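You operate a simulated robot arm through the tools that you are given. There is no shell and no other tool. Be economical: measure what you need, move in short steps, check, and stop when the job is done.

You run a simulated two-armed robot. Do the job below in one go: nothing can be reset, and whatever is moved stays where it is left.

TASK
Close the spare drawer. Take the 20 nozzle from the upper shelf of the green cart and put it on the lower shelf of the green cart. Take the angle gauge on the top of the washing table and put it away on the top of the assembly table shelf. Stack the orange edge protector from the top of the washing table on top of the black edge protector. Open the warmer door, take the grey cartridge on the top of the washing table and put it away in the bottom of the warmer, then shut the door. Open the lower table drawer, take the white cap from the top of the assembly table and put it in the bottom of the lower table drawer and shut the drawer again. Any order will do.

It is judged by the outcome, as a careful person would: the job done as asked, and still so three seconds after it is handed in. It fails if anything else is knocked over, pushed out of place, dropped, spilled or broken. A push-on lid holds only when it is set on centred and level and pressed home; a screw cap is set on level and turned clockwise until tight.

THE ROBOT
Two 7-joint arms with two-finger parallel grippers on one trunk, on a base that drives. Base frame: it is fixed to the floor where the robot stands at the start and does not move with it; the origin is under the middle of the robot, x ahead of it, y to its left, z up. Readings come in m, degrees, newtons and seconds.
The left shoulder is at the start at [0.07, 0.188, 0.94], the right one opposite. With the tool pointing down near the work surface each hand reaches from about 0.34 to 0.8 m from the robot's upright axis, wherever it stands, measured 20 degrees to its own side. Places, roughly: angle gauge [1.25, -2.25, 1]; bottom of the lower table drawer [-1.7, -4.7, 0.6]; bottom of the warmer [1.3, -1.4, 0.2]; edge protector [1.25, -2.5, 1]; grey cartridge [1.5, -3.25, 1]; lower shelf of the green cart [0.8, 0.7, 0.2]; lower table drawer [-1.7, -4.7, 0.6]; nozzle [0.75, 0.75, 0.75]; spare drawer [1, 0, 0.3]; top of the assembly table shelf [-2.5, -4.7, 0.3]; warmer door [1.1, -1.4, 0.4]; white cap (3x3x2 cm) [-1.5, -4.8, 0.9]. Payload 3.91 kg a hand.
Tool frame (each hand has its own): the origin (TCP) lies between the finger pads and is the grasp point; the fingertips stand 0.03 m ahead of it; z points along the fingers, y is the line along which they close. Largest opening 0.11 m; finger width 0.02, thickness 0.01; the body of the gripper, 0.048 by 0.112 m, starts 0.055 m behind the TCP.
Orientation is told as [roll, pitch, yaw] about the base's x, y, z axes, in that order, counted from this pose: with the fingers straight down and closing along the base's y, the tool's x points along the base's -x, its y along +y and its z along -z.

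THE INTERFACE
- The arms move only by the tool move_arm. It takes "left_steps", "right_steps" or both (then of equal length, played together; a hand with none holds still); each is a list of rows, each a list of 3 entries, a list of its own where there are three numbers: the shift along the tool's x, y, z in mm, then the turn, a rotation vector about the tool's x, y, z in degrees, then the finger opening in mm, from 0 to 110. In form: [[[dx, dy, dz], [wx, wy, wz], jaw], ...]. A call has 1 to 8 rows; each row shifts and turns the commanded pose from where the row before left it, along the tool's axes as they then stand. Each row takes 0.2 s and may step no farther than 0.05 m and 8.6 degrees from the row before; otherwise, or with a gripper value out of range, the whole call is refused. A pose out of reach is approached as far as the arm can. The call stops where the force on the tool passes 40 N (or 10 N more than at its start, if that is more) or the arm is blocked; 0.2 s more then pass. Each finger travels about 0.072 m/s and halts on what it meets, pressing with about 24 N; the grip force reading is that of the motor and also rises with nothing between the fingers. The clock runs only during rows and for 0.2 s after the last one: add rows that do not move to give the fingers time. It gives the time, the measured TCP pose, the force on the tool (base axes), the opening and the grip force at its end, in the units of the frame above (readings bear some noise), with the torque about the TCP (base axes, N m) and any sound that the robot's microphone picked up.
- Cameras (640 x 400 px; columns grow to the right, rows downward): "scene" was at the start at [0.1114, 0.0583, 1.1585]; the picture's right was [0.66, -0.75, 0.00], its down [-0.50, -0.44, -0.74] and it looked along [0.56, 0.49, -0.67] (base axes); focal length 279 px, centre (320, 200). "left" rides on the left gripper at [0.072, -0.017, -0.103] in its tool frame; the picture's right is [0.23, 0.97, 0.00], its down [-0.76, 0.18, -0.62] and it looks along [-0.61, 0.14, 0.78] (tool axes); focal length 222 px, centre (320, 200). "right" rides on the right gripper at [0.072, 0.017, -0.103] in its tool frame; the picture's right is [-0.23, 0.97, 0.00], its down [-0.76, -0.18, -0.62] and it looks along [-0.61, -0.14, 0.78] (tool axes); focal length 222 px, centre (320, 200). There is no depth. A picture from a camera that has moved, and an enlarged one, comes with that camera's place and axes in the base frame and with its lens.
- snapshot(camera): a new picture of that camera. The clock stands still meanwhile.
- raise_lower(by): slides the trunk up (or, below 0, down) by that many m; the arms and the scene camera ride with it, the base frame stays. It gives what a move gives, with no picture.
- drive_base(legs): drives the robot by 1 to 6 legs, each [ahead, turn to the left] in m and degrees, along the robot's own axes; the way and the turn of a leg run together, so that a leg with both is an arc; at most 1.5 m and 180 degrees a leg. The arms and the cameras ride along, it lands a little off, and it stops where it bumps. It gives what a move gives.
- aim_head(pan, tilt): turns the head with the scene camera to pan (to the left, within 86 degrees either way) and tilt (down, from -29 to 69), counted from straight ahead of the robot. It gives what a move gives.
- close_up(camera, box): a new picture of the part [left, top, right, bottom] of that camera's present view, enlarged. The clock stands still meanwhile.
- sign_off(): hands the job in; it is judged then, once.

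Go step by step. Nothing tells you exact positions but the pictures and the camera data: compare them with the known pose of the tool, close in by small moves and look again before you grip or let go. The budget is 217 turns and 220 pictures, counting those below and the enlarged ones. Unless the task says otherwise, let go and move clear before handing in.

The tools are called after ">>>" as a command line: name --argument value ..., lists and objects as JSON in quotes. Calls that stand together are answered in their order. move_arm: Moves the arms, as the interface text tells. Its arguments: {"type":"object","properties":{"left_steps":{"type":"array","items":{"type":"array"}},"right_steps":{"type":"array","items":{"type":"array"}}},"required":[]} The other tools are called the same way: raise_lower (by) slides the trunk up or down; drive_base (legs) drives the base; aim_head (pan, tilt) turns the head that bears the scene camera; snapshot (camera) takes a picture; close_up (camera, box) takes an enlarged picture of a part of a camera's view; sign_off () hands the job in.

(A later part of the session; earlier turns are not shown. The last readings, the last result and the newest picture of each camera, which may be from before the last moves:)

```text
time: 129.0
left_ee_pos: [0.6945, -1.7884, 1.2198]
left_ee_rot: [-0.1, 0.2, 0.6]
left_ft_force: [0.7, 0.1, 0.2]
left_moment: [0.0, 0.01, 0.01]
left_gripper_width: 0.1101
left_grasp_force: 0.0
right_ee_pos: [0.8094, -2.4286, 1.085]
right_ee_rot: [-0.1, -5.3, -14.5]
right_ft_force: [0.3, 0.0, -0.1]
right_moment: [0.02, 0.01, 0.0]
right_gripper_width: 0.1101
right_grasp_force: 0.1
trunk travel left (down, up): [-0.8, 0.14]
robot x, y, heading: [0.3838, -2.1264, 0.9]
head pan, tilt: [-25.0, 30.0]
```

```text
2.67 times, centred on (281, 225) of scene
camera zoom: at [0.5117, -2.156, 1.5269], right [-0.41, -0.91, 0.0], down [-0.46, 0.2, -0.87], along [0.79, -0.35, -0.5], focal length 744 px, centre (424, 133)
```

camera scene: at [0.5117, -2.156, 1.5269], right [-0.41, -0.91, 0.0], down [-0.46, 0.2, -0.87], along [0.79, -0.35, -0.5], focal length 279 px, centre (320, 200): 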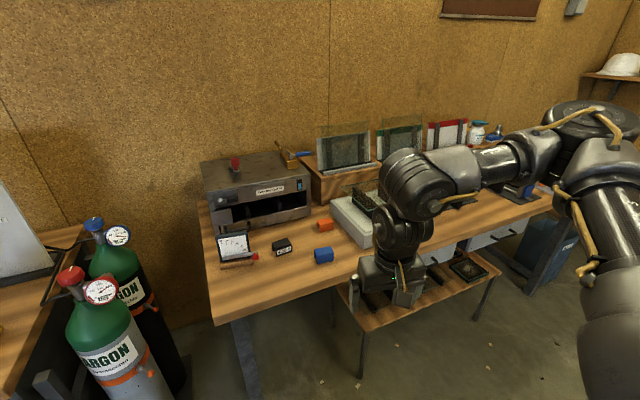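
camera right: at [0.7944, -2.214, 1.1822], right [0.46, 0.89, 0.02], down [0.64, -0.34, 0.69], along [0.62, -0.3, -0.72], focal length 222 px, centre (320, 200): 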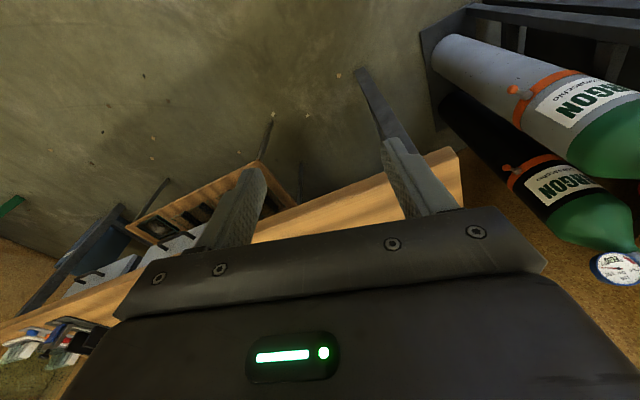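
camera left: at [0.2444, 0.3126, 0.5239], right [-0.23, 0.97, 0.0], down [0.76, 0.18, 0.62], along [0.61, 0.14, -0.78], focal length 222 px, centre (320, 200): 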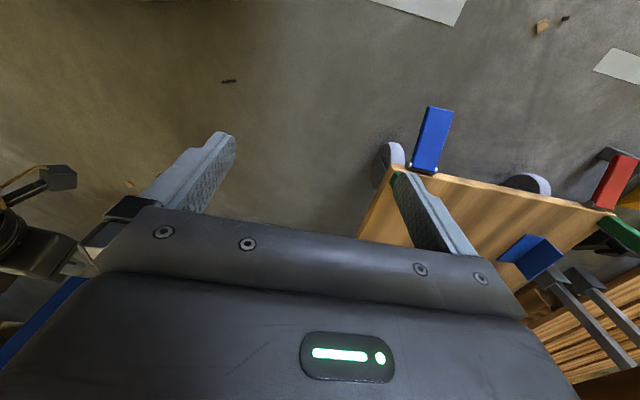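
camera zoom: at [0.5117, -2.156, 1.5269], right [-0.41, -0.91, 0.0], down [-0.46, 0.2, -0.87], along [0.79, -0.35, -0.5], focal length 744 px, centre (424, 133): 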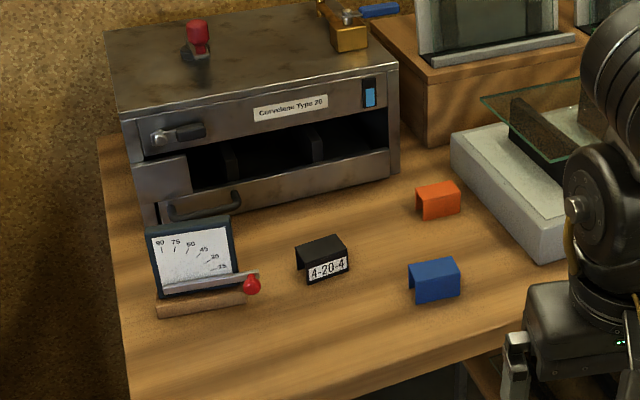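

The black (labelled 4-20-4), orange and blue edge protectors are clear, and the gauge too. Table top seems about z 0.82, front edge x ≈ 1.11. Next: drive closer, heading east at y ≈ -2.36.

>>> drive_base --legs '[[0.22, -68], [0.22, 67]]'

>>> aim_head --pan 0 --tilt 40

>>> snapshot --camera "scene"

>>> snapshot --camera "right"

```text
time: 132.4
left_ee_pos: [0.9774, -2.4035, 1.2219]
left_ee_rot: [0.0, 0.3, -67.7]
left_ft_force: [-0.1, -1.1, 0.3]
left_moment: [0.05, 0.02, 0.01]
left_gripper_width: 0.1102
left_grasp_force: 0.0
right_ee_pos: [0.4248, -2.7463, 1.084]
right_ee_rot: [-0.1, -5.5, -82.9]
right_ft_force: [0.7, 0.2, 0.3]
right_moment: [0.0, 0.02, -0.02]
right_gripper_width: 0.11
right_grasp_force: 0.0
trunk travel left (down, up): [-0.8, 0.14]
robot x, y, heading: [0.5494, -2.236, -67.5]
head pan, tilt: [-25.0, 30.0]
stopped in leg 1: the robot was blocked; the commanded pose is now the measured one
```

```text
time: 133.3
left_ee_pos: [0.9779, -2.4038, 1.2207]
left_ee_rot: [-0.1, 0.2, -67.7]
left_ft_force: [0.1, -0.1, -0.3]
left_moment: [0.0, 0.01, 0.0]
left_gripper_width: 0.1103
left_grasp_force: 0.1
right_ee_pos: [0.424, -2.7479, 1.0854]
right_ee_rot: [-0.1, -5.5, -82.9]
right_ft_force: [0.1, -0.4, -0.7]
right_moment: [0.03, 0.03, -0.02]
right_gripper_width: 0.1099
right_grasp_force: 0.2
trunk travel left (down, up): [-0.8, 0.14]
robot x, y, heading: [0.5538, -2.236, -67.7]
head pan, tilt: [0.0, 40.0]
```

```text
165 pictures are left
camera scene: at [0.6017, -2.3572, 1.5115], right [-0.92, -0.38, 0.0], down [-0.25, 0.59, -0.77], along [0.29, -0.71, -0.64], focal length 279 px, centre (320, 200)
```

scene: 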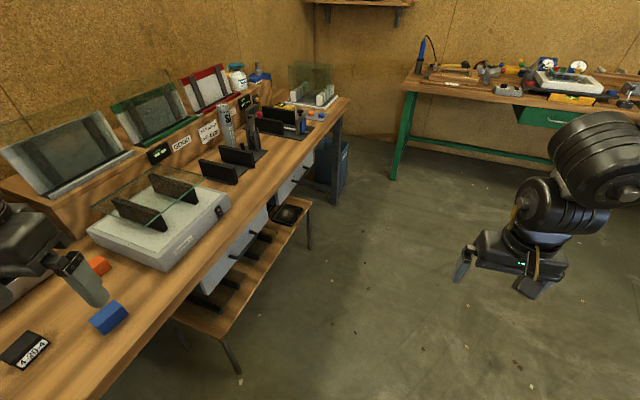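

```text
164 pictures are left
camera right: at [0.4316, -2.6628, 1.1812], right [0.99, -0.1, 0.02], down [-0.09, -0.71, 0.69], along [-0.06, -0.69, -0.72], focal length 222 px, centre (320, 200)
```

right: 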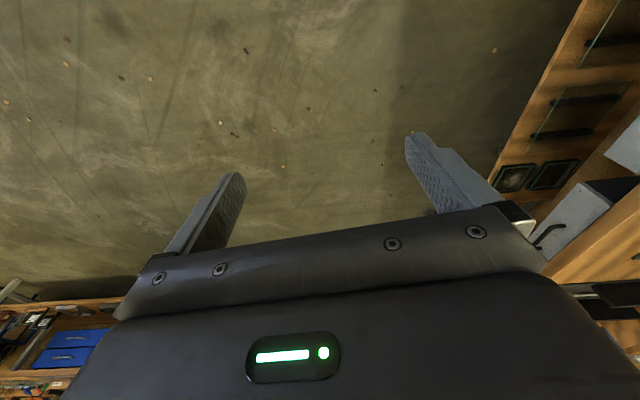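

The drive halted at the end of the first arc without force on the hands. I'll try the second arc at smaller scale.

>>> drive_base --legs '[[0.0, 30]]'

>>> aim_head --pan 30 --tilt 65

>>> snapshot --camera "scene"

```text
time: 135.2
left_ee_pos: [1.0042, -2.1644, 1.2222]
left_ee_rot: [0.0, 0.2, -37.5]
left_ft_force: [0.1, 0.5, -0.5]
left_moment: [0.02, 0.01, 0.0]
left_gripper_width: 0.1104
left_grasp_force: 0.2
right_ee_pos: [0.7018, -2.7407, 1.0834]
right_ee_rot: [-0.1, -5.5, -52.6]
right_ft_force: [0.0, -0.5, 1.1]
right_moment: [-0.01, 0.01, 0.01]
right_gripper_width: 0.1101
right_grasp_force: 0.1
trunk travel left (down, up): [-0.8, 0.14]
robot x, y, heading: [0.5543, -2.235, -37.2]
head pan, tilt: [0.0, 40.0]
```

```text
time: 136.2
left_ee_pos: [1.0031, -2.165, 1.2214]
left_ee_rot: [0.0, 0.2, -37.4]
left_ft_force: [0.5, -0.5, -0.5]
left_moment: [-0.01, 0.03, -0.02]
left_gripper_width: 0.11
left_grasp_force: 0.0
right_ee_pos: [0.7019, -2.7401, 1.0852]
right_ee_rot: [-0.2, -5.4, -52.5]
right_ft_force: [-0.8, 0.2, -0.3]
right_moment: [0.03, 0.05, 0.0]
right_gripper_width: 0.11
right_grasp_force: 0.0
trunk travel left (down, up): [-0.8, 0.14]
robot x, y, heading: [0.5509, -2.2363, -37.0]
head pan, tilt: [30.0, 65.0]
```

```text
163 pictures are left
camera scene: at [0.6503, -2.2704, 1.4792], right [-0.12, -0.99, 0.0], down [-0.9, 0.11, -0.42], along [0.42, -0.05, -0.91], focal length 279 px, centre (320, 200)
```

scene: 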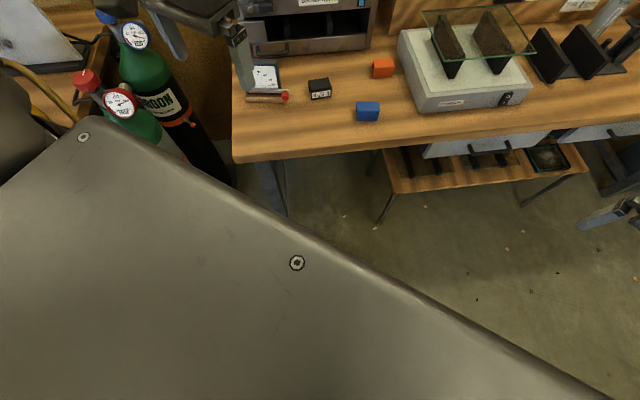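

Views are clear. I'll go forward 0.2 m on this heading and then square up.

>>> drive_base --legs '[[0.18, 0], [0, 37]]'

>>> aim_head --pan -5 --tilt 45

>>> snapshot --camera "scene"

>>> snapshot --camera "right"

```text
time: 139.4
left_ee_pos: [1.0176, -2.0193, 1.2207]
left_ee_rot: [0.0, 0.3, -1.0]
left_ft_force: [-0.3, 0.9, -0.2]
left_moment: [-0.01, -0.01, 0.01]
left_gripper_width: 0.1101
left_grasp_force: 0.0
right_ee_pos: [1.1132, -2.6611, 1.0845]
right_ee_rot: [-0.1, -5.4, -16.2]
right_ft_force: [0.7, -0.6, 0.8]
right_moment: [0.0, -0.01, -0.01]
right_gripper_width: 0.1101
right_grasp_force: 0.1
trunk travel left (down, up): [-0.8, 0.14]
robot x, y, heading: [0.6918, -2.3428, -0.9]
head pan, tilt: [30.0, 65.0]
```

```text
time: 140.4
left_ee_pos: [1.0183, -2.0183, 1.2211]
left_ee_rot: [0.1, 0.2, -1.0]
left_ft_force: [-0.5, 0.6, 0.5]
left_moment: [0.0, 0.03, 0.02]
left_gripper_width: 0.11
left_grasp_force: 0.2
right_ee_pos: [1.1143, -2.6617, 1.0845]
right_ee_rot: [-0.1, -5.5, -16.0]
right_ft_force: [0.8, 0.2, 0.3]
right_moment: [0.03, -0.04, 0.03]
right_gripper_width: 0.1101
right_grasp_force: 0.0
trunk travel left (down, up): [-0.8, 0.14]
robot x, y, heading: [0.6959, -2.347, -0.6]
head pan, tilt: [-5.0, 45.0]
```

```text
162 pictures are left
camera scene: at [0.8241, -2.3499, 1.5042], right [-0.1, -1.0, 0.0], down [-0.7, 0.07, -0.71], along [0.7, -0.07, -0.71], focal length 279 px, centre (320, 200)
```

scene: 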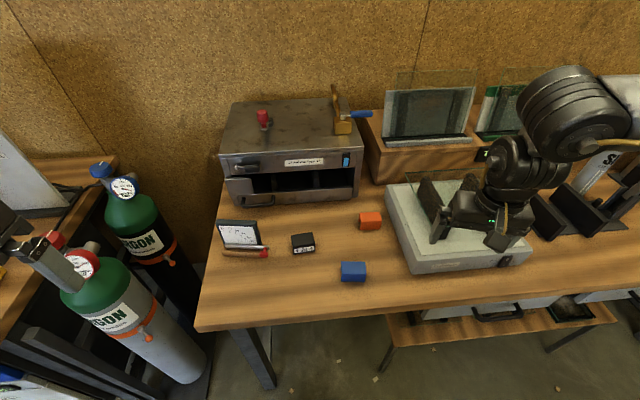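

```text
161 pictures are left
camera right: at [1.0405, -2.6224, 1.1811], right [0.49, 0.87, 0.02], down [0.62, -0.36, 0.69], along [0.61, -0.33, -0.72], focal length 222 px, centre (320, 200)
```

right: 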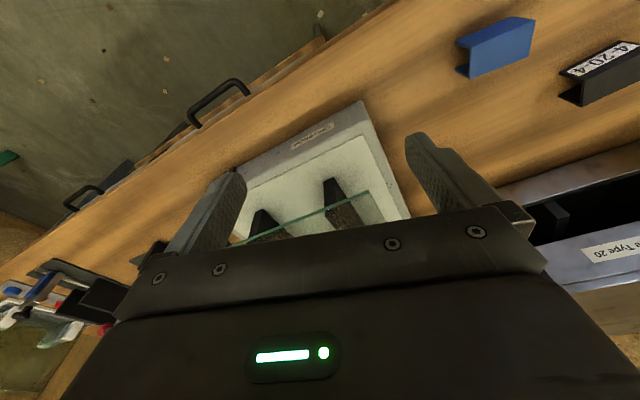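

>>> close_up --camera "scene" --box '[270, 190, 430, 290]'

>>> close_up --camera "scene" --box '[200, 190, 330, 280]'

```text
4.00 times, centred on (350, 240) of scene
camera zoom: at [0.8241, -2.3499, 1.5042], right [-0.1, -1.0, 0.0], down [-0.7, 0.07, -0.71], along [0.7, -0.07, -0.71], focal length 1116 px, centre (200, 40)
```

zoom: 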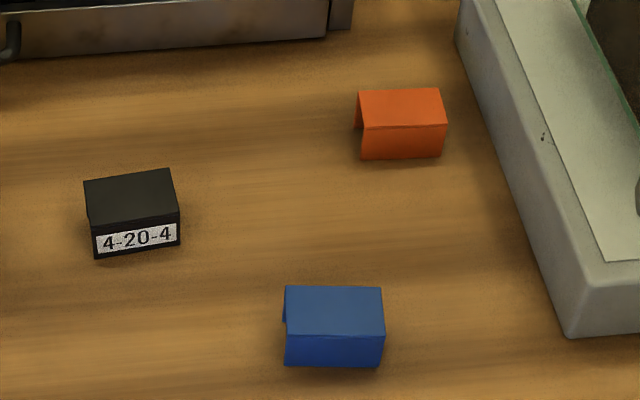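

```text
4.44 times, centred on (265, 235) of scene
camera zoom: at [0.8241, -2.3499, 1.5042], right [-0.1, -1.0, 0.0], down [-0.7, 0.07, -0.71], along [0.7, -0.07, -0.71], focal length 1240 px, centre (564, 44)
```

zoom: 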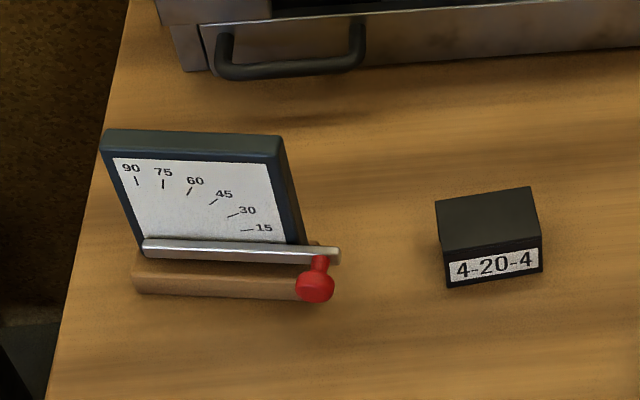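

Orange channel is near [1.33, -2.546], axis along y; black at [1.27, -2.346], rotated about 9° relative to it. I'll turn the right hand to yaw -90 (closing along x) and bring it above the orange piece.

>>> move_arm --right_steps '[[[0, 0, 0], [0, 5.4, 0], 90], [[0, 0, 0], [0, 0, 8.3], 90], [[0, 0, 0], [0, 0, 8.3], 90], [[0, 0, 0], [0, 0, 8.3], 90], [[0, 0, 0], [0, 0, 8.3], 90], [[0, 0, 0], [0, 0, 8.3], 90], [[0, 0, 0], [0, 0, 8.3], 90], [[0, 0, 0], [0, 0, 8.3], 90]]'

>>> snapshot --camera "scene"

```text
time: 142.2
left_ee_pos: [1.0169, -2.0181, 1.2211]
left_ee_rot: [0.0, 0.2, -1.0]
left_ft_force: [0.5, 0.4, -0.2]
left_moment: [-0.01, 0.02, 0.01]
left_gripper_width: 0.1098
left_grasp_force: 0.0
right_ee_pos: [1.1148, -2.6619, 1.0849]
right_ee_rot: [4.6, -2.9, -74.4]
right_ft_force: [-0.1, -0.5, 0.3]
right_moment: [-0.03, 0.05, 0.0]
right_gripper_width: 0.09
right_grasp_force: 0.0
right hand out of reach, approached as far as the arm can: row 1
trunk travel left (down, up): [-0.8, 0.14]
robot x, y, heading: [0.6945, -2.3411, -0.7]
head pan, tilt: [-5.0, 45.0]
```

```text
158 pictures are left
camera scene: at [0.8241, -2.3498, 1.5042], right [-0.1, -1.0, 0.0], down [-0.7, 0.07, -0.71], along [0.7, -0.07, -0.71], focal length 279 px, centre (320, 200)
```

scene: 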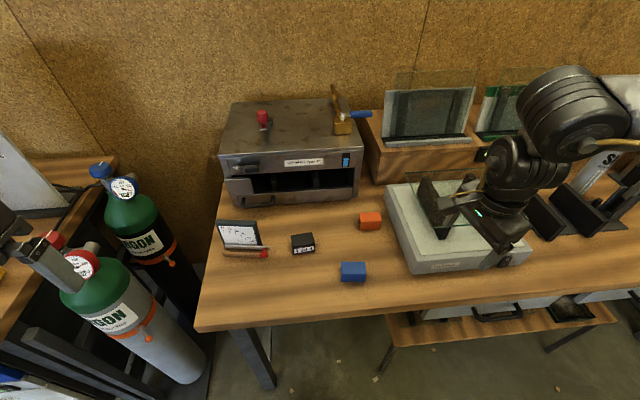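

>>> move_arm --right_steps '[[[45, 0, 0], [0, 0, 0], 80], [[45, 0, 0], [0, 0, 0], 80], [[0, 48, 0], [0, 0, 0], 80], [[0, 48, 0], [0, 0, 0], 80], [[0, 48, 0], [0, 0, 0], 80], [[-20, 48, 0], [0, 0, 0], 80], [[-16, 47, 0], [0, 0, 8], 80], [[0, 0, 0], [0, 0, 8], 80]]'

>>> snapshot --camera "scene"

>>> snapshot --camera "right"

```text
refused: row 6 steps farther than a row can; nothing moved
```

```text
157 pictures are left
camera scene: at [0.8241, -2.3498, 1.5042], right [-0.1, -1.0, 0.0], down [-0.7, 0.07, -0.71], along [0.7, -0.07, -0.71], focal length 279 px, centre (320, 200)
```

scene: 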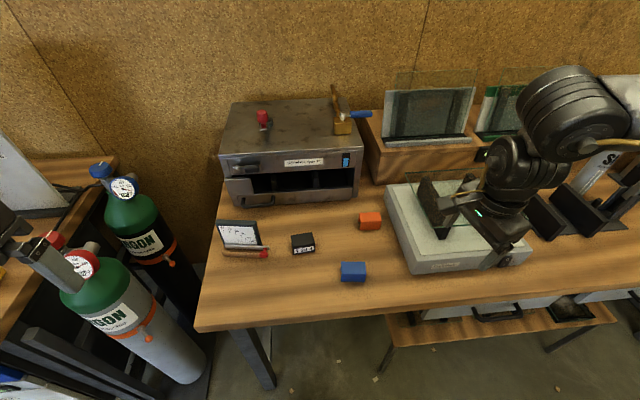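

```text
156 pictures are left
camera right: at [1.1022, -2.5845, 1.1858], right [0.99, 0.04, 0.09], down [-0.02, -0.76, 0.65], along [0.1, -0.64, -0.76], focal length 222 px, centre (320, 200)
```

right: 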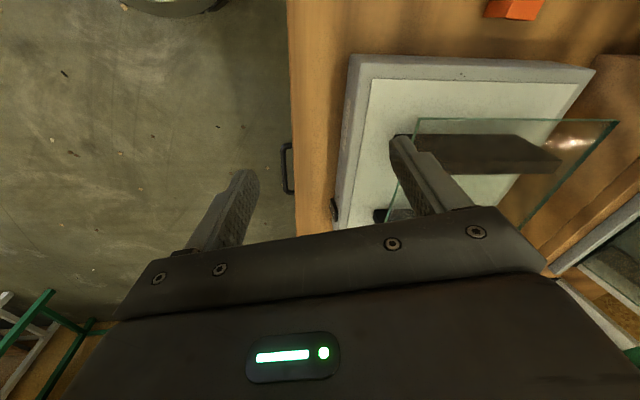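

>>> move_arm --right_steps '[[[48, 0, -8], [0, 0, 0], 80], [[48, 0, -8], [0, 0, 0], 80], [[0, 46, 0], [0, 0, 0], 80], [[0, 46, 0], [0, 0, 0], 80], [[0, 46, 0], [0, 0, 0], 80], [[-15, 46, 0], [0, 0, 0], 80], [[-17, 45, 0], [0, 0, 8], 80], [[0, 0, 0], [0, 0, 8], 80]]'

>>> snapshot --camera "scene"

>>> snapshot --camera "right"

```text
time: 144.0
left_ee_pos: [1.0163, -2.0181, 1.2207]
left_ee_rot: [-0.1, 0.2, -1.0]
left_ft_force: [-0.1, 0.1, -0.1]
left_moment: [0.01, -0.06, 0.0]
left_gripper_width: 0.1102
left_grasp_force: 0.1
right_ee_pos: [1.3162, -2.5361, 1.1145]
right_ee_rot: [5.3, -1.5, -90.4]
right_ft_force: [-0.3, 0.3, 0.2]
right_moment: [0.01, 0.01, 0.0]
right_gripper_width: 0.0801
right_grasp_force: 0.1
trunk travel left (down, up): [-0.8, 0.14]
robot x, y, heading: [0.6938, -2.3433, -0.7]
head pan, tilt: [-5.0, 45.0]
```

```text
155 pictures are left
camera scene: at [0.8232, -2.3491, 1.5043], right [-0.1, -1.0, 0.0], down [-0.7, 0.07, -0.71], along [0.7, -0.07, -0.71], focal length 279 px, centre (320, 200)
```

scene: 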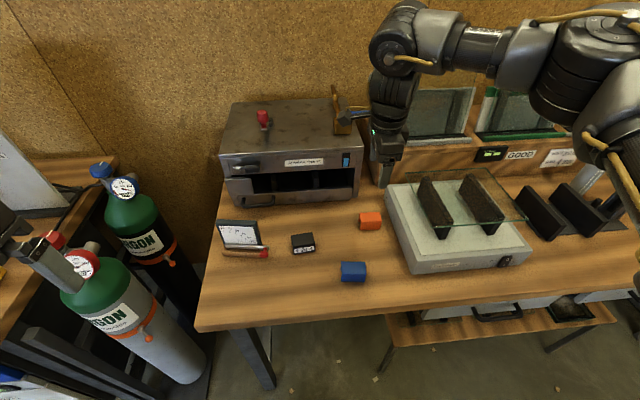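

```text
154 pictures are left
camera right: at [1.322, -2.46, 1.2178], right [0.97, -0.23, 0.1], down [-0.24, -0.74, 0.63], along [-0.07, -0.63, -0.77], focal length 222 px, centre (320, 200)
```

right: 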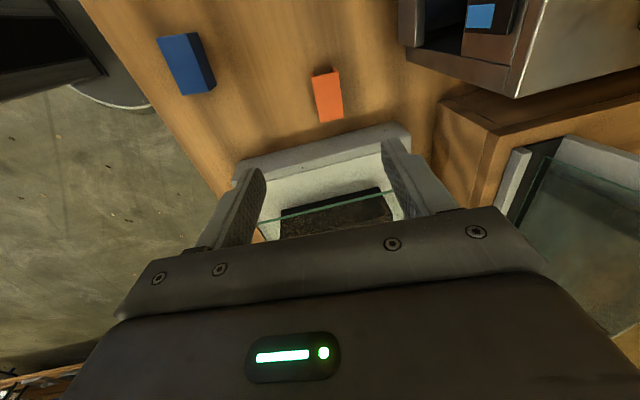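

Orange is at about [1.34, -2.548]. Level the hand, centre above it and descend partway.

>>> move_arm --right_steps '[[[-12, 22, 0], [5.3, 1.5, 0], 80], [[0, 0, 40], [0, 0, 0], 80], [[0, 0, 40], [0, 0, 0], 80], [[0, 0, 20], [0, 0, 0], 80], [[0, 0, 0], [0, 0, 0], 80]]'

>>> snapshot --camera "right"

>>> close_up --camera "scene" --box '[270, 140, 470, 290]'

```text
time: 145.2
left_ee_pos: [1.0166, -2.0181, 1.2215]
left_ee_rot: [0.0, 0.2, -1.0]
left_ft_force: [-0.4, -0.3, 0.7]
left_moment: [-0.01, -0.01, -0.01]
left_gripper_width: 0.1102
left_grasp_force: 0.2
right_ee_pos: [1.3359, -2.5504, 1.0176]
right_ee_rot: [-0.1, -0.1, -90.3]
right_ft_force: [0.2, -0.4, -0.7]
right_moment: [0.04, -0.01, 0.01]
right_gripper_width: 0.08
right_grasp_force: 0.0
trunk travel left (down, up): [-0.8, 0.14]
robot x, y, heading: [0.6935, -2.3442, -0.5]
head pan, tilt: [-5.0, 45.0]
```

```text
153 pictures are left
camera right: at [1.3538, -2.4771, 1.1224], right [0.97, -0.23, 0.0], down [-0.18, -0.76, 0.62], along [-0.14, -0.61, -0.78], focal length 222 px, centre (320, 200)
```

right: 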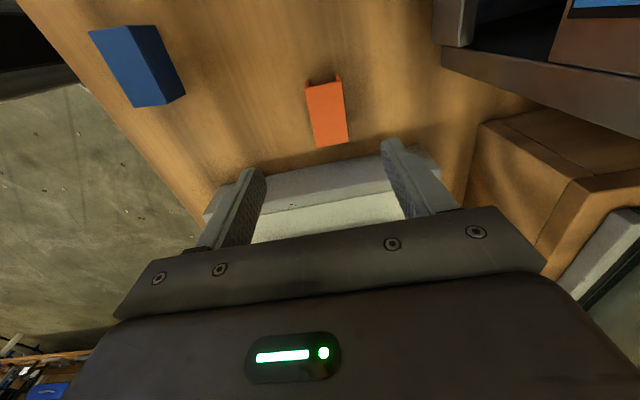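

```text
2.67 times, centred on (370, 215) of scene
camera zoom: at [0.8236, -2.3496, 1.5043], right [-0.1, -1.0, 0.0], down [-0.7, 0.07, -0.71], along [0.7, -0.07, -0.71], focal length 744 px, centre (187, 160)
```

zoom: 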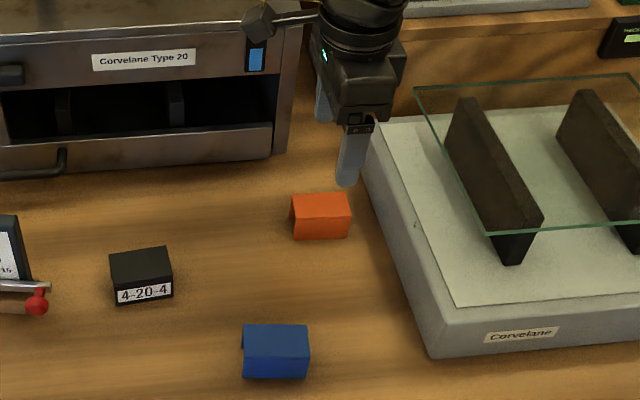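

Top of orange ≈ z 0.893 and centre ≈ [1.345, -2.55]. Centre and descend to just above grasp depth.

>>> move_arm --right_steps '[[[0, 9, 30], [0, 0, 0], 80], [[0, 0, 30], [0, 0, 0], 70], [[0, 0, 20], [0, 0, 0], 70], [[0, 0, 0], [0, 0, 0], 70]]'

>>> snapshot --camera "right"

>>> close_up --camera "scene" --box '[270, 140, 470, 290]'

```text
time: 146.2
left_ee_pos: [1.0171, -2.0177, 1.2198]
left_ee_rot: [0.0, 0.2, -1.0]
left_ft_force: [0.2, -0.3, -0.1]
left_moment: [-0.01, -0.01, 0.01]
left_gripper_width: 0.1101
left_grasp_force: 0.1
right_ee_pos: [1.3465, -2.55, 0.9381]
right_ee_rot: [-0.1, -0.1, -90.3]
right_ft_force: [-0.5, -0.3, -0.6]
right_moment: [0.0, -0.01, -0.01]
right_gripper_width: 0.0701
right_grasp_force: 0.0
trunk travel left (down, up): [-0.8, 0.14]
robot x, y, heading: [0.6939, -2.345, -0.9]
head pan, tilt: [-5.0, 45.0]
```

```text
151 pictures are left
camera right: at [1.3632, -2.4771, 1.0419], right [0.97, -0.23, 0.0], down [-0.18, -0.76, 0.62], along [-0.14, -0.61, -0.78], focal length 222 px, centre (320, 200)
```

right: 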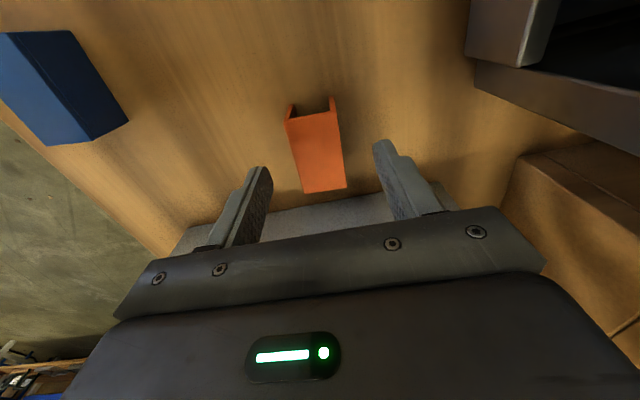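

```text
2.67 times, centred on (370, 215) of scene
camera zoom: at [0.8244, -2.3492, 1.5042], right [-0.1, -1.0, 0.0], down [-0.7, 0.07, -0.71], along [0.7, -0.07, -0.71], focal length 744 px, centre (187, 160)
```

zoom: 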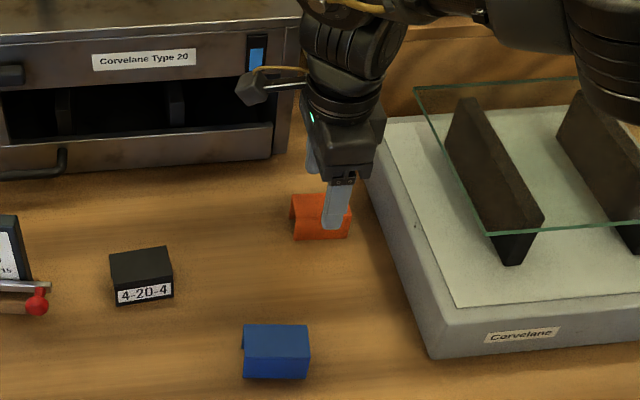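

Well centred. Descend and close.

>>> move_arm --right_steps '[[[3, 0, 18], [0, 0, 0], 70], [[0, -2, 18], [0, 0, 0], 70], [[0, 0, 0], [0, 0, 0], 50], [[0, 0, 0], [0, 0, 0], 35], [[0, 0, 0], [0, 0, 0], 20], [[0, 0, 0], [0, 0, 0], 20]]'

>>> snapshot --camera "right"

```text
time: 147.6
left_ee_pos: [1.0176, -2.0185, 1.2213]
left_ee_rot: [0.1, 0.3, -0.9]
left_ft_force: [-0.8, 0.8, -0.2]
left_moment: [-0.03, 0.0, 0.01]
left_gripper_width: 0.1098
left_grasp_force: 0.0
right_ee_pos: [1.3451, -2.547, 0.9027]
right_ee_rot: [-0.1, -0.1, -90.2]
right_ft_force: [0.5, -0.4, 0.3]
right_moment: [-0.01, -0.01, 0.03]
right_gripper_width: 0.0345
right_grasp_force: 24.0
trunk travel left (down, up): [-0.8, 0.14]
robot x, y, heading: [0.6927, -2.3467, -0.9]
head pan, tilt: [-5.0, 45.0]
```

```text
149 pictures are left
camera right: at [1.3612, -2.4747, 1.0063], right [0.97, -0.23, 0.0], down [-0.18, -0.76, 0.62], along [-0.14, -0.61, -0.78], focal length 222 px, centre (320, 200)
```

right: 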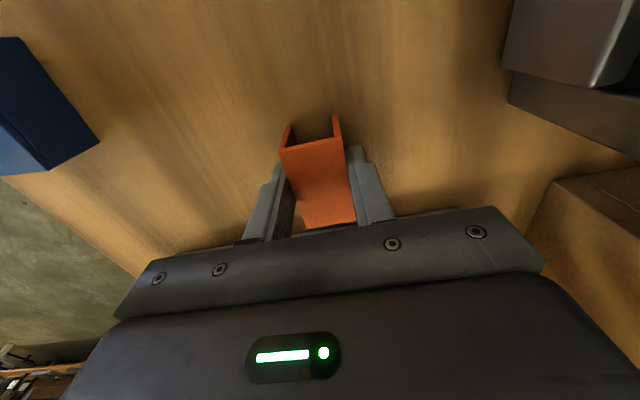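

Orange is held. Lift and carry toward the black piece, stopping short to measure it.

>>> move_arm --right_steps '[[[0, 0, -45], [0, 0, 0], 20], [[0, 0, -45], [0, 0, 0], 20], [[0, 0, -30], [0, 0, 0], 20], [[40, -20, 0], [0, 0, 0], 20], [[40, -20, 0], [0, 0, 0], 20], [[40, -20, 0], [0, 0, 0], 20], [[15, -12, 0], [0, 0, -4.5], 20], [[0, 0, 0], [0, 0, -4.5], 20]]'

>>> snapshot --camera "right"

>>> close_up --camera "scene" --box '[240, 170, 400, 270]'

```text
time: 149.4
left_ee_pos: [1.0183, -2.0183, 1.2212]
left_ee_rot: [0.0, 0.2, -1.1]
left_ft_force: [0.7, -0.2, -1.1]
left_moment: [0.02, 0.02, 0.01]
left_gripper_width: 0.1098
left_grasp_force: 0.0
right_ee_pos: [1.2727, -2.4115, 1.0228]
right_ee_rot: [0.0, -0.1, -81.2]
right_ft_force: [-0.2, -0.7, -0.4]
right_moment: [-0.02, 0.04, -0.02]
right_gripper_width: 0.0341
right_grasp_force: 24.1
trunk travel left (down, up): [-0.8, 0.14]
robot x, y, heading: [0.6928, -2.3438, -0.7]
head pan, tilt: [-5.0, 45.0]
```

```text
148 pictures are left
camera right: at [1.2776, -2.3367, 1.1264], right [1.0, -0.08, 0.0], down [-0.06, -0.78, 0.62], along [-0.05, -0.62, -0.78], focal length 222 px, centre (320, 200)
```

right: 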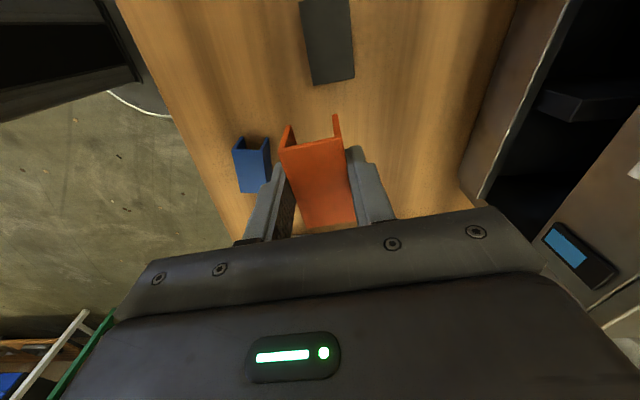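

```text
4.00 times, centred on (320, 220) of scene
camera zoom: at [0.8243, -2.3499, 1.5042], right [-0.1, -1.0, 0.0], down [-0.7, 0.07, -0.71], along [0.7, -0.07, -0.71], focal length 1116 px, centre (320, 120)
```

zoom: 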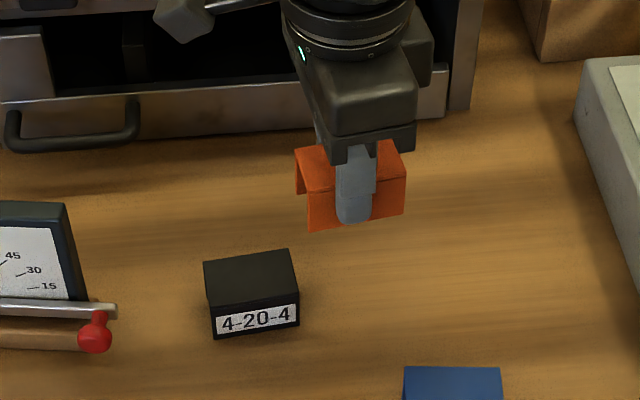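

>>> close_up --camera "right" --box '[230, 0, 430, 125]'

```text
3.20 times, centred on (330, 62) of right
camera zoom: at [1.2776, -2.3367, 1.1264], right [1.0, -0.08, 0.0], down [-0.06, -0.78, 0.62], along [-0.05, -0.62, -0.78], focal length 711 px, centre (288, 640)
```

zoom: 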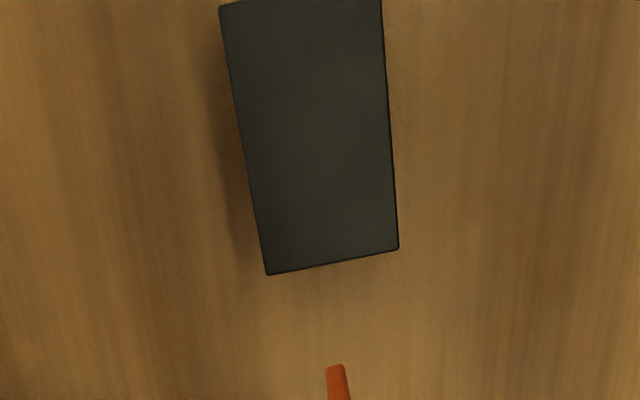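

Black's measured centre is about [1.283, -2.350], yaw ≈ 5.5°. Move over it with matching yaw and descend to hover.

>>> move_arm --right_steps '[[[30, 10, 0], [0, 0, 3.3], 20], [[29, 10, 0], [0, 0, 0], 20], [[0, 0, 30], [0, 0, 0], 20], [[0, 0, 30], [0, 0, 0], 20], [[0, 0, 8], [0, 0, 0], 20], [[0, 0, 0], [0, 0, 0], 20]]'

>>> snapshot --camera "right"

>>> close_up --camera "scene" --box '[240, 190, 368, 270]'

```text
time: 150.8
left_ee_pos: [1.0169, -2.019, 1.2207]
left_ee_rot: [0.1, 0.3, -1.0]
left_ft_force: [-0.2, -0.5, 0.3]
left_moment: [0.0, 0.01, 0.01]
left_gripper_width: 0.11
left_grasp_force: 0.0
right_ee_pos: [1.2852, -2.3503, 0.9555]
right_ee_rot: [-0.1, -0.2, -84.5]
right_ft_force: [-0.4, 0.1, -0.1]
right_moment: [0.04, 0.01, 0.0]
right_gripper_width: 0.0342
right_grasp_force: 23.7
trunk travel left (down, up): [-0.8, 0.14]
robot x, y, heading: [0.6937, -2.3435, -0.8]
head pan, tilt: [-5.0, 45.0]
```

```text
145 pictures are left
camera right: at [1.2955, -2.2761, 1.0579], right [0.99, -0.13, 0.0], down [-0.1, -0.77, 0.62], along [-0.08, -0.62, -0.78], focal length 222 px, centre (320, 200)
```

right: 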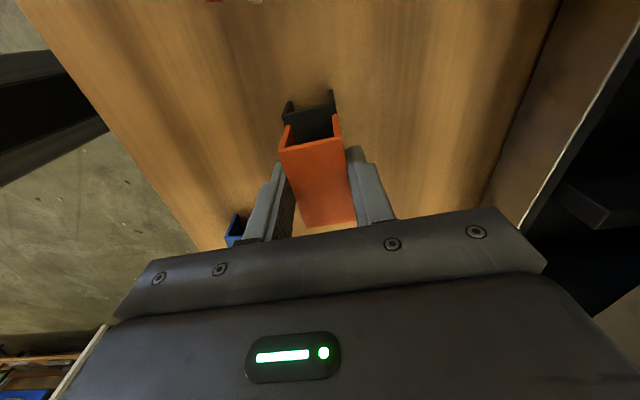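

```text
5.00 times, centred on (304, 230) of scene
camera zoom: at [0.8241, -2.3504, 1.5042], right [-0.1, -1.0, 0.0], down [-0.7, 0.07, -0.71], along [0.7, -0.07, -0.71], focal length 1395 px, centre (400, 50)
```

zoom: 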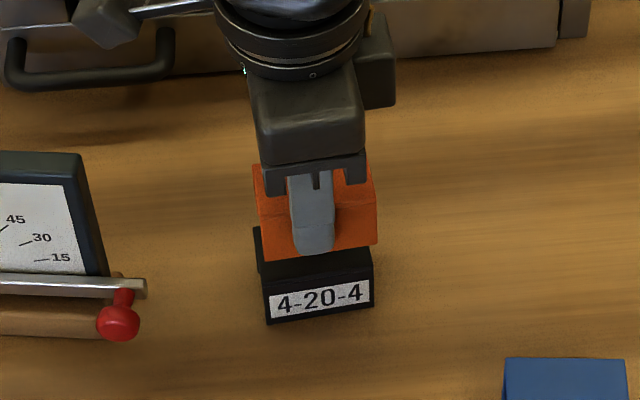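

>>> close_up --camera "right" --box '[240, 70, 400, 170]'

```text
4.00 times, centred on (320, 120) of right
camera zoom: at [1.2955, -2.2761, 1.0579], right [0.99, -0.13, 0.0], down [-0.1, -0.77, 0.62], along [-0.08, -0.62, -0.78], focal length 888 px, centre (320, 520)
```

zoom: 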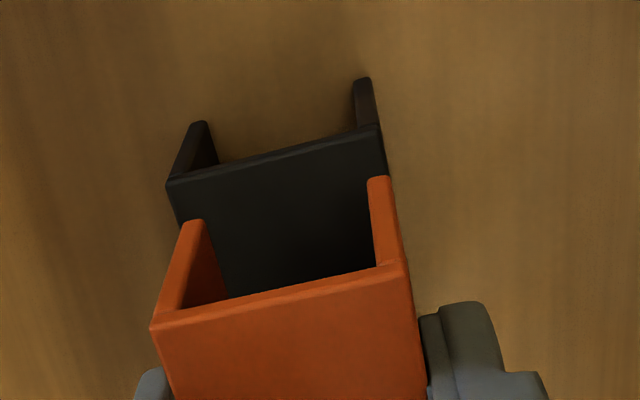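

Nearly aligned: nudge 2.5 mm toward -x, rotate 1.5°, and descend to contact gently.

>>> move_arm --right_steps '[[[0, -2.5, 0], [0, 0, -1.5], 20], [[0, 0, 8], [0, 0, 0], 20], [[0, 0, 5], [0, 0, 0], 20], [[0, 0, 0], [0, 0, 0], 20]]'

>>> close_up --camera "right" --box '[240, 70, 400, 170]'

```text
time: 151.8
left_ee_pos: [1.0162, -2.0188, 1.2223]
left_ee_rot: [-0.1, 0.2, -1.1]
left_ft_force: [-0.4, -0.4, -0.4]
left_moment: [0.01, 0.05, -0.01]
left_gripper_width: 0.1101
left_grasp_force: 0.1
right_ee_pos: [1.2838, -2.3499, 0.941]
right_ee_rot: [0.0, -0.1, -83.2]
right_ft_force: [-0.5, -0.6, 8.2]
right_moment: [-0.07, 0.01, -0.01]
right_gripper_width: 0.0344
right_grasp_force: 24.0
trunk travel left (down, up): [-0.8, 0.14]
robot x, y, heading: [0.6932, -2.3463, -0.4]
head pan, tilt: [-5.0, 45.0]
```

```text
4.00 times, centred on (320, 120) of right
camera zoom: at [1.2914, -2.2764, 1.0452], right [0.99, -0.11, 0.0], down [-0.08, -0.78, 0.62], along [-0.07, -0.62, -0.78], focal length 888 px, centre (320, 520)
```

zoom: 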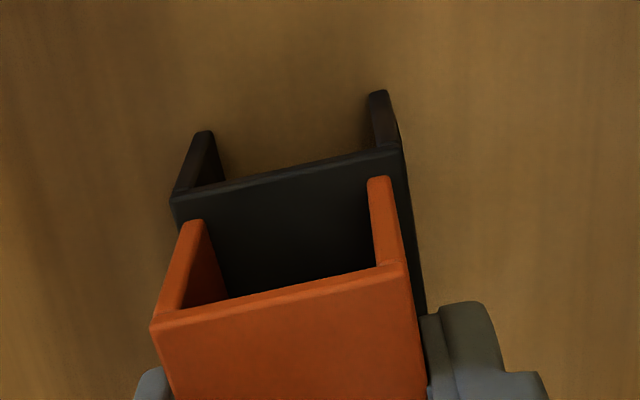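

Contact (8 N) with orange well seated on black's top. Release and lift straight up.

>>> move_arm --right_steps '[[[0, 0, 0], [0, 0, 0], 45], [[0, 0, 0], [0, 0, 0], 60], [[0, 0, 0], [0, 0, 0], 60], [[0, 0, -25], [0, 0, 0], 60], [[0, 0, -40], [0, 0, 0], 60], [[0, 0, -45], [0, 0, 0], 60], [[0, 0, -45], [0, 0, 0], 60]]'

>>> snapshot --camera "right"

>>> close_up --camera "scene" --box '[200, 170, 360, 270]'

```text
time: 153.4
left_ee_pos: [1.017, -2.0182, 1.2217]
left_ee_rot: [0.0, 0.2, -1.0]
left_ft_force: [-0.4, 0.1, -0.1]
left_moment: [-0.01, -0.01, -0.04]
left_gripper_width: 0.1099
left_grasp_force: 0.1
right_ee_pos: [1.2812, -2.3486, 1.0949]
right_ee_rot: [0.1, -0.1, -83.0]
right_ft_force: [-0.5, 0.3, 0.4]
right_moment: [0.0, 0.0, 0.01]
right_gripper_width: 0.06
right_grasp_force: 0.0
trunk travel left (down, up): [-0.8, 0.14]
robot x, y, heading: [0.6921, -2.3429, -0.6]
head pan, tilt: [-5.0, 45.0]
```

```text
141 pictures are left
camera right: at [1.2889, -2.2753, 1.1997], right [0.99, -0.11, 0.0], down [-0.08, -0.78, 0.63], along [-0.07, -0.62, -0.78], focal length 222 px, centre (320, 200)
```

right: 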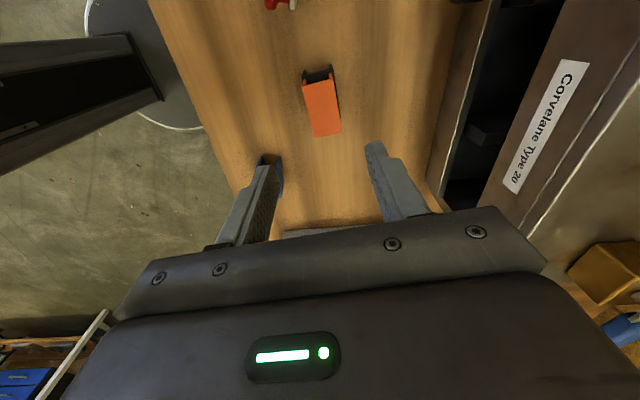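

```text
4.00 times, centred on (280, 220) of scene
camera zoom: at [0.8227, -2.3493, 1.5043], right [-0.1, -1.0, 0.0], down [-0.7, 0.07, -0.71], along [0.7, -0.07, -0.71], focal length 1116 px, centre (480, 120)
```

zoom: 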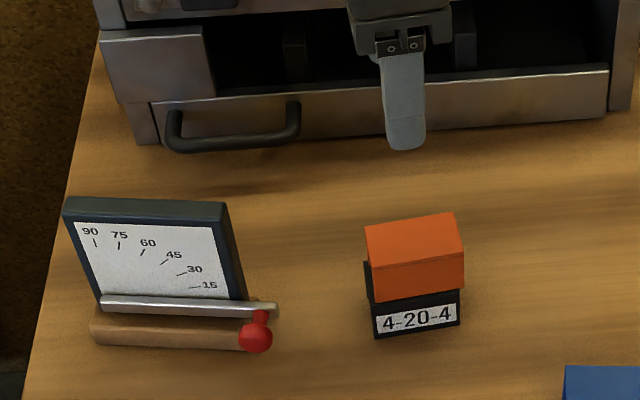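

Stacked nicely. Next I'll get a look at the grey cartridge: reset the right hand's yaw, back off, drive south along the table and face it.

>>> move_arm --right_steps '[[[0, -45, -10], [0, 0, -8.4], 80], [[0, -45, -10], [0, 0, -8.4], 80], [[0, -40, 0], [0, 0, -8.4], 80], [[20, -30, 0], [0, 0, -8.4], 80], [[30, -20, 0], [0, 0, -8.4], 80], [[30, -20, 0], [0, 0, -8.4], 80], [[30, 0, 0], [0, 0, -8.4], 80], [[30, 0, 0], [0, 0, -8.4], 80]]'

>>> drive_base --legs '[[-0.3, 0], [0, -90], [0.8, 0], [0, 90]]'

>>> aim_head --pan -5 --tilt 30

>>> snapshot --camera "scene"

```text
time: 155.2
left_ee_pos: [1.0164, -2.0169, 1.2207]
left_ee_rot: [-0.1, 0.2, -1.0]
left_ft_force: [0.3, -0.6, -0.6]
left_moment: [0.04, 0.01, -0.02]
left_gripper_width: 0.1103
left_grasp_force: 0.2
right_ee_pos: [0.9986, -2.3381, 1.1172]
right_ee_rot: [-0.2, 0.0, -15.8]
right_ft_force: [-0.4, -1.1, 0.2]
right_moment: [-0.05, -0.04, 0.03]
right_gripper_width: 0.0797
right_grasp_force: 0.1
trunk travel left (down, up): [-0.8, 0.14]
robot x, y, heading: [0.6953, -2.3459, -0.8]
head pan, tilt: [-5.0, 45.0]
```

```text
time: 168.8
left_ee_pos: [0.7075, -2.8096, 1.2202]
left_ee_rot: [0.0, 0.2, -1.1]
left_ft_force: [0.0, -0.3, 0.1]
left_moment: [-0.02, 0.0, -0.02]
left_gripper_width: 0.11
left_grasp_force: 0.1
right_ee_pos: [0.6888, -3.1296, 1.1156]
right_ee_rot: [-0.1, 0.2, -15.9]
right_ft_force: [0.5, -0.1, -0.7]
right_moment: [0.02, 0.01, -0.01]
right_gripper_width: 0.0798
right_grasp_force: 0.1
trunk travel left (down, up): [-0.8, 0.14]
robot x, y, heading: [0.3838, -3.1383, -0.6]
head pan, tilt: [-5.0, 45.0]
```

```text
time: 169.5
left_ee_pos: [0.7071, -2.8105, 1.2211]
left_ee_rot: [-0.1, 0.1, -1.2]
left_ft_force: [-0.1, -0.3, 0.2]
left_moment: [0.0, 0.03, -0.02]
left_gripper_width: 0.11
left_grasp_force: 0.0
right_ee_pos: [0.6884, -3.129, 1.1157]
right_ee_rot: [0.0, 0.0, -15.9]
right_ft_force: [1.1, -0.2, 0.0]
right_moment: [0.05, -0.03, 0.01]
right_gripper_width: 0.0801
right_grasp_force: 0.1
trunk travel left (down, up): [-0.8, 0.14]
robot x, y, heading: [0.3835, -3.1349, -0.6]
head pan, tilt: [-5.0, 30.0]
```

```text
139 pictures are left
camera scene: at [0.5222, -3.1412, 1.5268], right [-0.1, -0.99, 0.0], down [-0.5, 0.05, -0.87], along [0.86, -0.09, -0.5], focal length 279 px, centre (320, 200)
```

scene: 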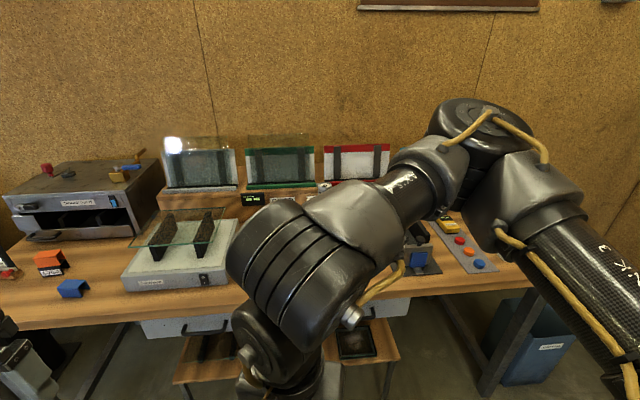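

>>> move_arm --right_steps '[[[0, -50, 0], [0, 0, 4], 80], [[0, -50, 0], [0, 0, 4], 80], [[0, -50, 0], [0, 0, 4], 80], [[0, -50, 0], [0, 0, 4], 80], [[0, -50, 0], [0, 0, 4], 80], [[0, -40, 0], [0, 0, 4], 80]]'

>>> snapshot --camera "scene"

```text
time: 170.9
left_ee_pos: [0.7053, -2.8093, 1.2216]
left_ee_rot: [-0.1, 0.2, -1.1]
left_ft_force: [-0.5, -0.2, 0.6]
left_moment: [-0.02, -0.02, 0.01]
left_gripper_width: 0.1103
left_grasp_force: 0.1
right_ee_pos: [0.656, -3.2015, 1.1532]
right_ee_rot: [-0.1, -0.1, -27.8]
right_ft_force: [-0.4, -0.2, -0.1]
right_moment: [-0.03, -0.02, -0.01]
right_gripper_width: 0.0801
right_grasp_force: 0.1
right hand out of reach, approached as far as the arm can: row 2, 3, 4, 5, 6
trunk travel left (down, up): [-0.8, 0.14]
robot x, y, heading: [0.3831, -3.1346, -0.9]
head pan, tilt: [-5.0, 30.0]
```

```text
138 pictures are left
camera scene: at [0.5211, -3.1406, 1.527], right [-0.1, -0.99, 0.0], down [-0.5, 0.05, -0.87], along [0.86, -0.09, -0.5], focal length 279 px, centre (320, 200)
```

scene: 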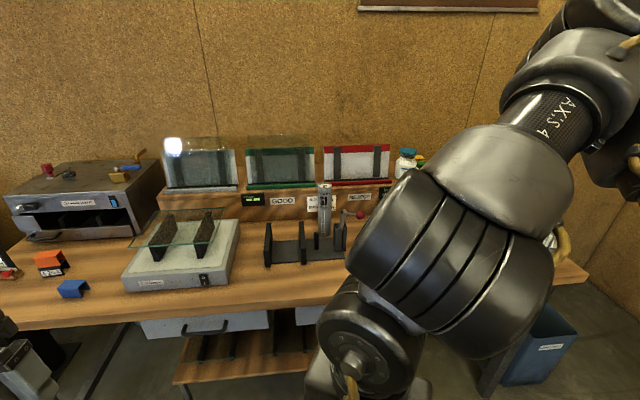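

>>> close_up --camera "scene" --box '[240, 140, 440, 290]'

```text
2.67 times, centred on (340, 215) of scene
camera zoom: at [0.5211, -3.1406, 1.527], right [-0.1, -0.99, 0.0], down [-0.5, 0.05, -0.87], along [0.86, -0.09, -0.5], focal length 744 px, centre (267, 160)
```

zoom: 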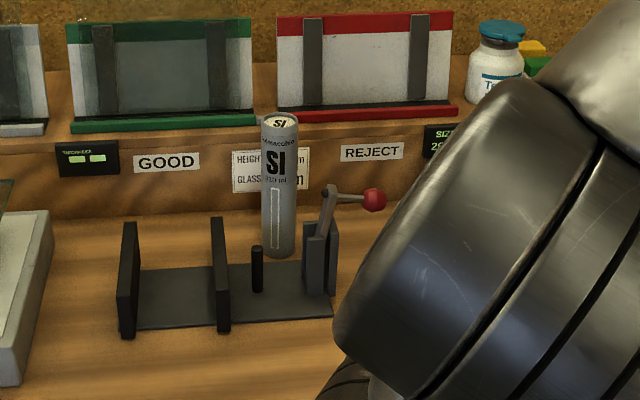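

The grey cartridge ("SI 310 ml") stands at about [1.40, -3.25], ~22 cm tall, behind a fixture. I'll reposition the base so the left hand can reach it from the front at a slanted pitch.

>>> drive_base --legs '[[0, -90], [0.32, 0], [0, 90]]'

>>> move_arm --left_steps '[[[-40, 0, 0], [0, -8.4, 0], 90], [[-30, 0, 10], [0, -8.4, 0], 90], [[-30, 0, 10], [0, -8.4, 0], 90], [[-20, 0, 20], [0, -8.4, 0], 90], [[-20, 0, 20], [0, -8.4, 0], 90], [[0, 0, 0], [0, -8.4, 0], 90]]'

>>> aim_head --pan 5 --tilt 25

>>> snapshot --camera "scene"

>>> snapshot --camera "left"

```text
time: 180.6
left_ee_pos: [0.7098, -3.1291, 1.2201]
left_ee_rot: [-0.1, 0.2, -1.2]
left_ft_force: [-0.5, 1.0, 0.0]
left_moment: [0.02, 0.0, 0.04]
left_gripper_width: 0.1097
left_grasp_force: 0.1
right_ee_pos: [0.6588, -3.5218, 1.1529]
right_ee_rot: [-0.1, 0.0, -28.2]
right_ft_force: [-0.3, -0.5, 0.3]
right_moment: [-0.01, -0.02, 0.01]
right_gripper_width: 0.0799
right_grasp_force: 0.1
trunk travel left (down, up): [-0.8, 0.14]
robot x, y, heading: [0.383, -3.4495, -0.7]
head pan, tilt: [-5.0, 30.0]
```

```text
time: 182.0
left_ee_pos: [0.8785, -3.1305, 1.2009]
left_ee_rot: [0.0, -50.3, -1.1]
left_ft_force: [-0.1, -0.6, 0.1]
left_moment: [0.0, -0.04, 0.03]
left_gripper_width: 0.09
left_grasp_force: 0.2
left hand out of reach, approached as far as the arm can: row 6
right_ee_pos: [0.6589, -3.5213, 1.1532]
right_ee_rot: [-0.1, 0.0, -28.0]
right_ft_force: [0.0, 0.5, 0.1]
right_moment: [0.02, 0.01, 0.0]
right_gripper_width: 0.08
right_grasp_force: 0.1
trunk travel left (down, up): [-0.8, 0.14]
robot x, y, heading: [0.3873, -3.4508, -0.9]
head pan, tilt: [-5.0, 30.0]
```

```text
time: 182.7
left_ee_pos: [0.8777, -3.1302, 1.2004]
left_ee_rot: [0.1, -50.2, -1.2]
left_ft_force: [-0.8, -0.6, -0.5]
left_moment: [0.01, -0.06, 0.01]
left_gripper_width: 0.0898
left_grasp_force: 0.1
right_ee_pos: [0.6587, -3.5203, 1.1543]
right_ee_rot: [-0.1, 0.0, -28.0]
right_ft_force: [-0.4, 0.6, 0.3]
right_moment: [0.0, 0.01, 0.01]
right_gripper_width: 0.0801
right_grasp_force: 0.0
trunk travel left (down, up): [-0.8, 0.14]
robot x, y, heading: [0.3856, -3.4555, -0.9]
head pan, tilt: [5.0, 25.0]
```

```text
136 pictures are left
camera scene: at [0.5262, -3.4443, 1.5348], right [0.07, -1.0, 0.0], down [-0.42, -0.03, -0.91], along [0.9, 0.06, -0.42], focal length 279 px, centre (320, 200)
```

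scene: 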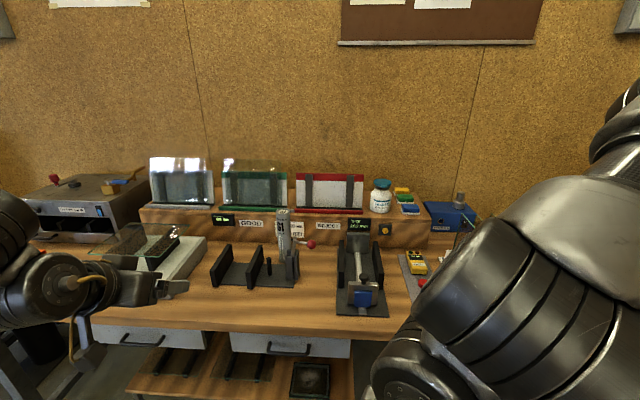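

```text
135 pictures are left
camera left: at [0.7508, -3.1438, 1.2103], right [-0.12, 0.98, -0.17], down [0.01, 0.18, 0.98], along [0.99, 0.12, -0.04], focal length 222 px, centre (320, 200)
```

left: 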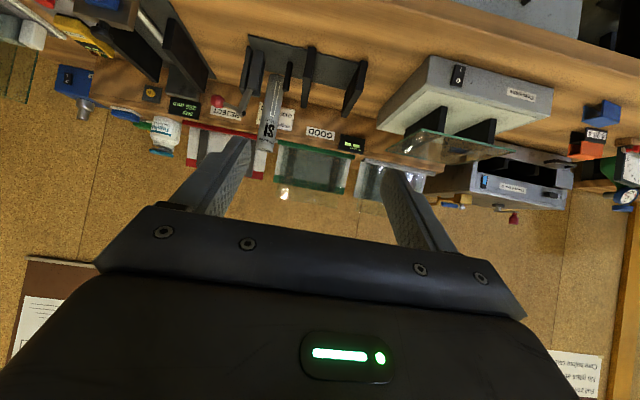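

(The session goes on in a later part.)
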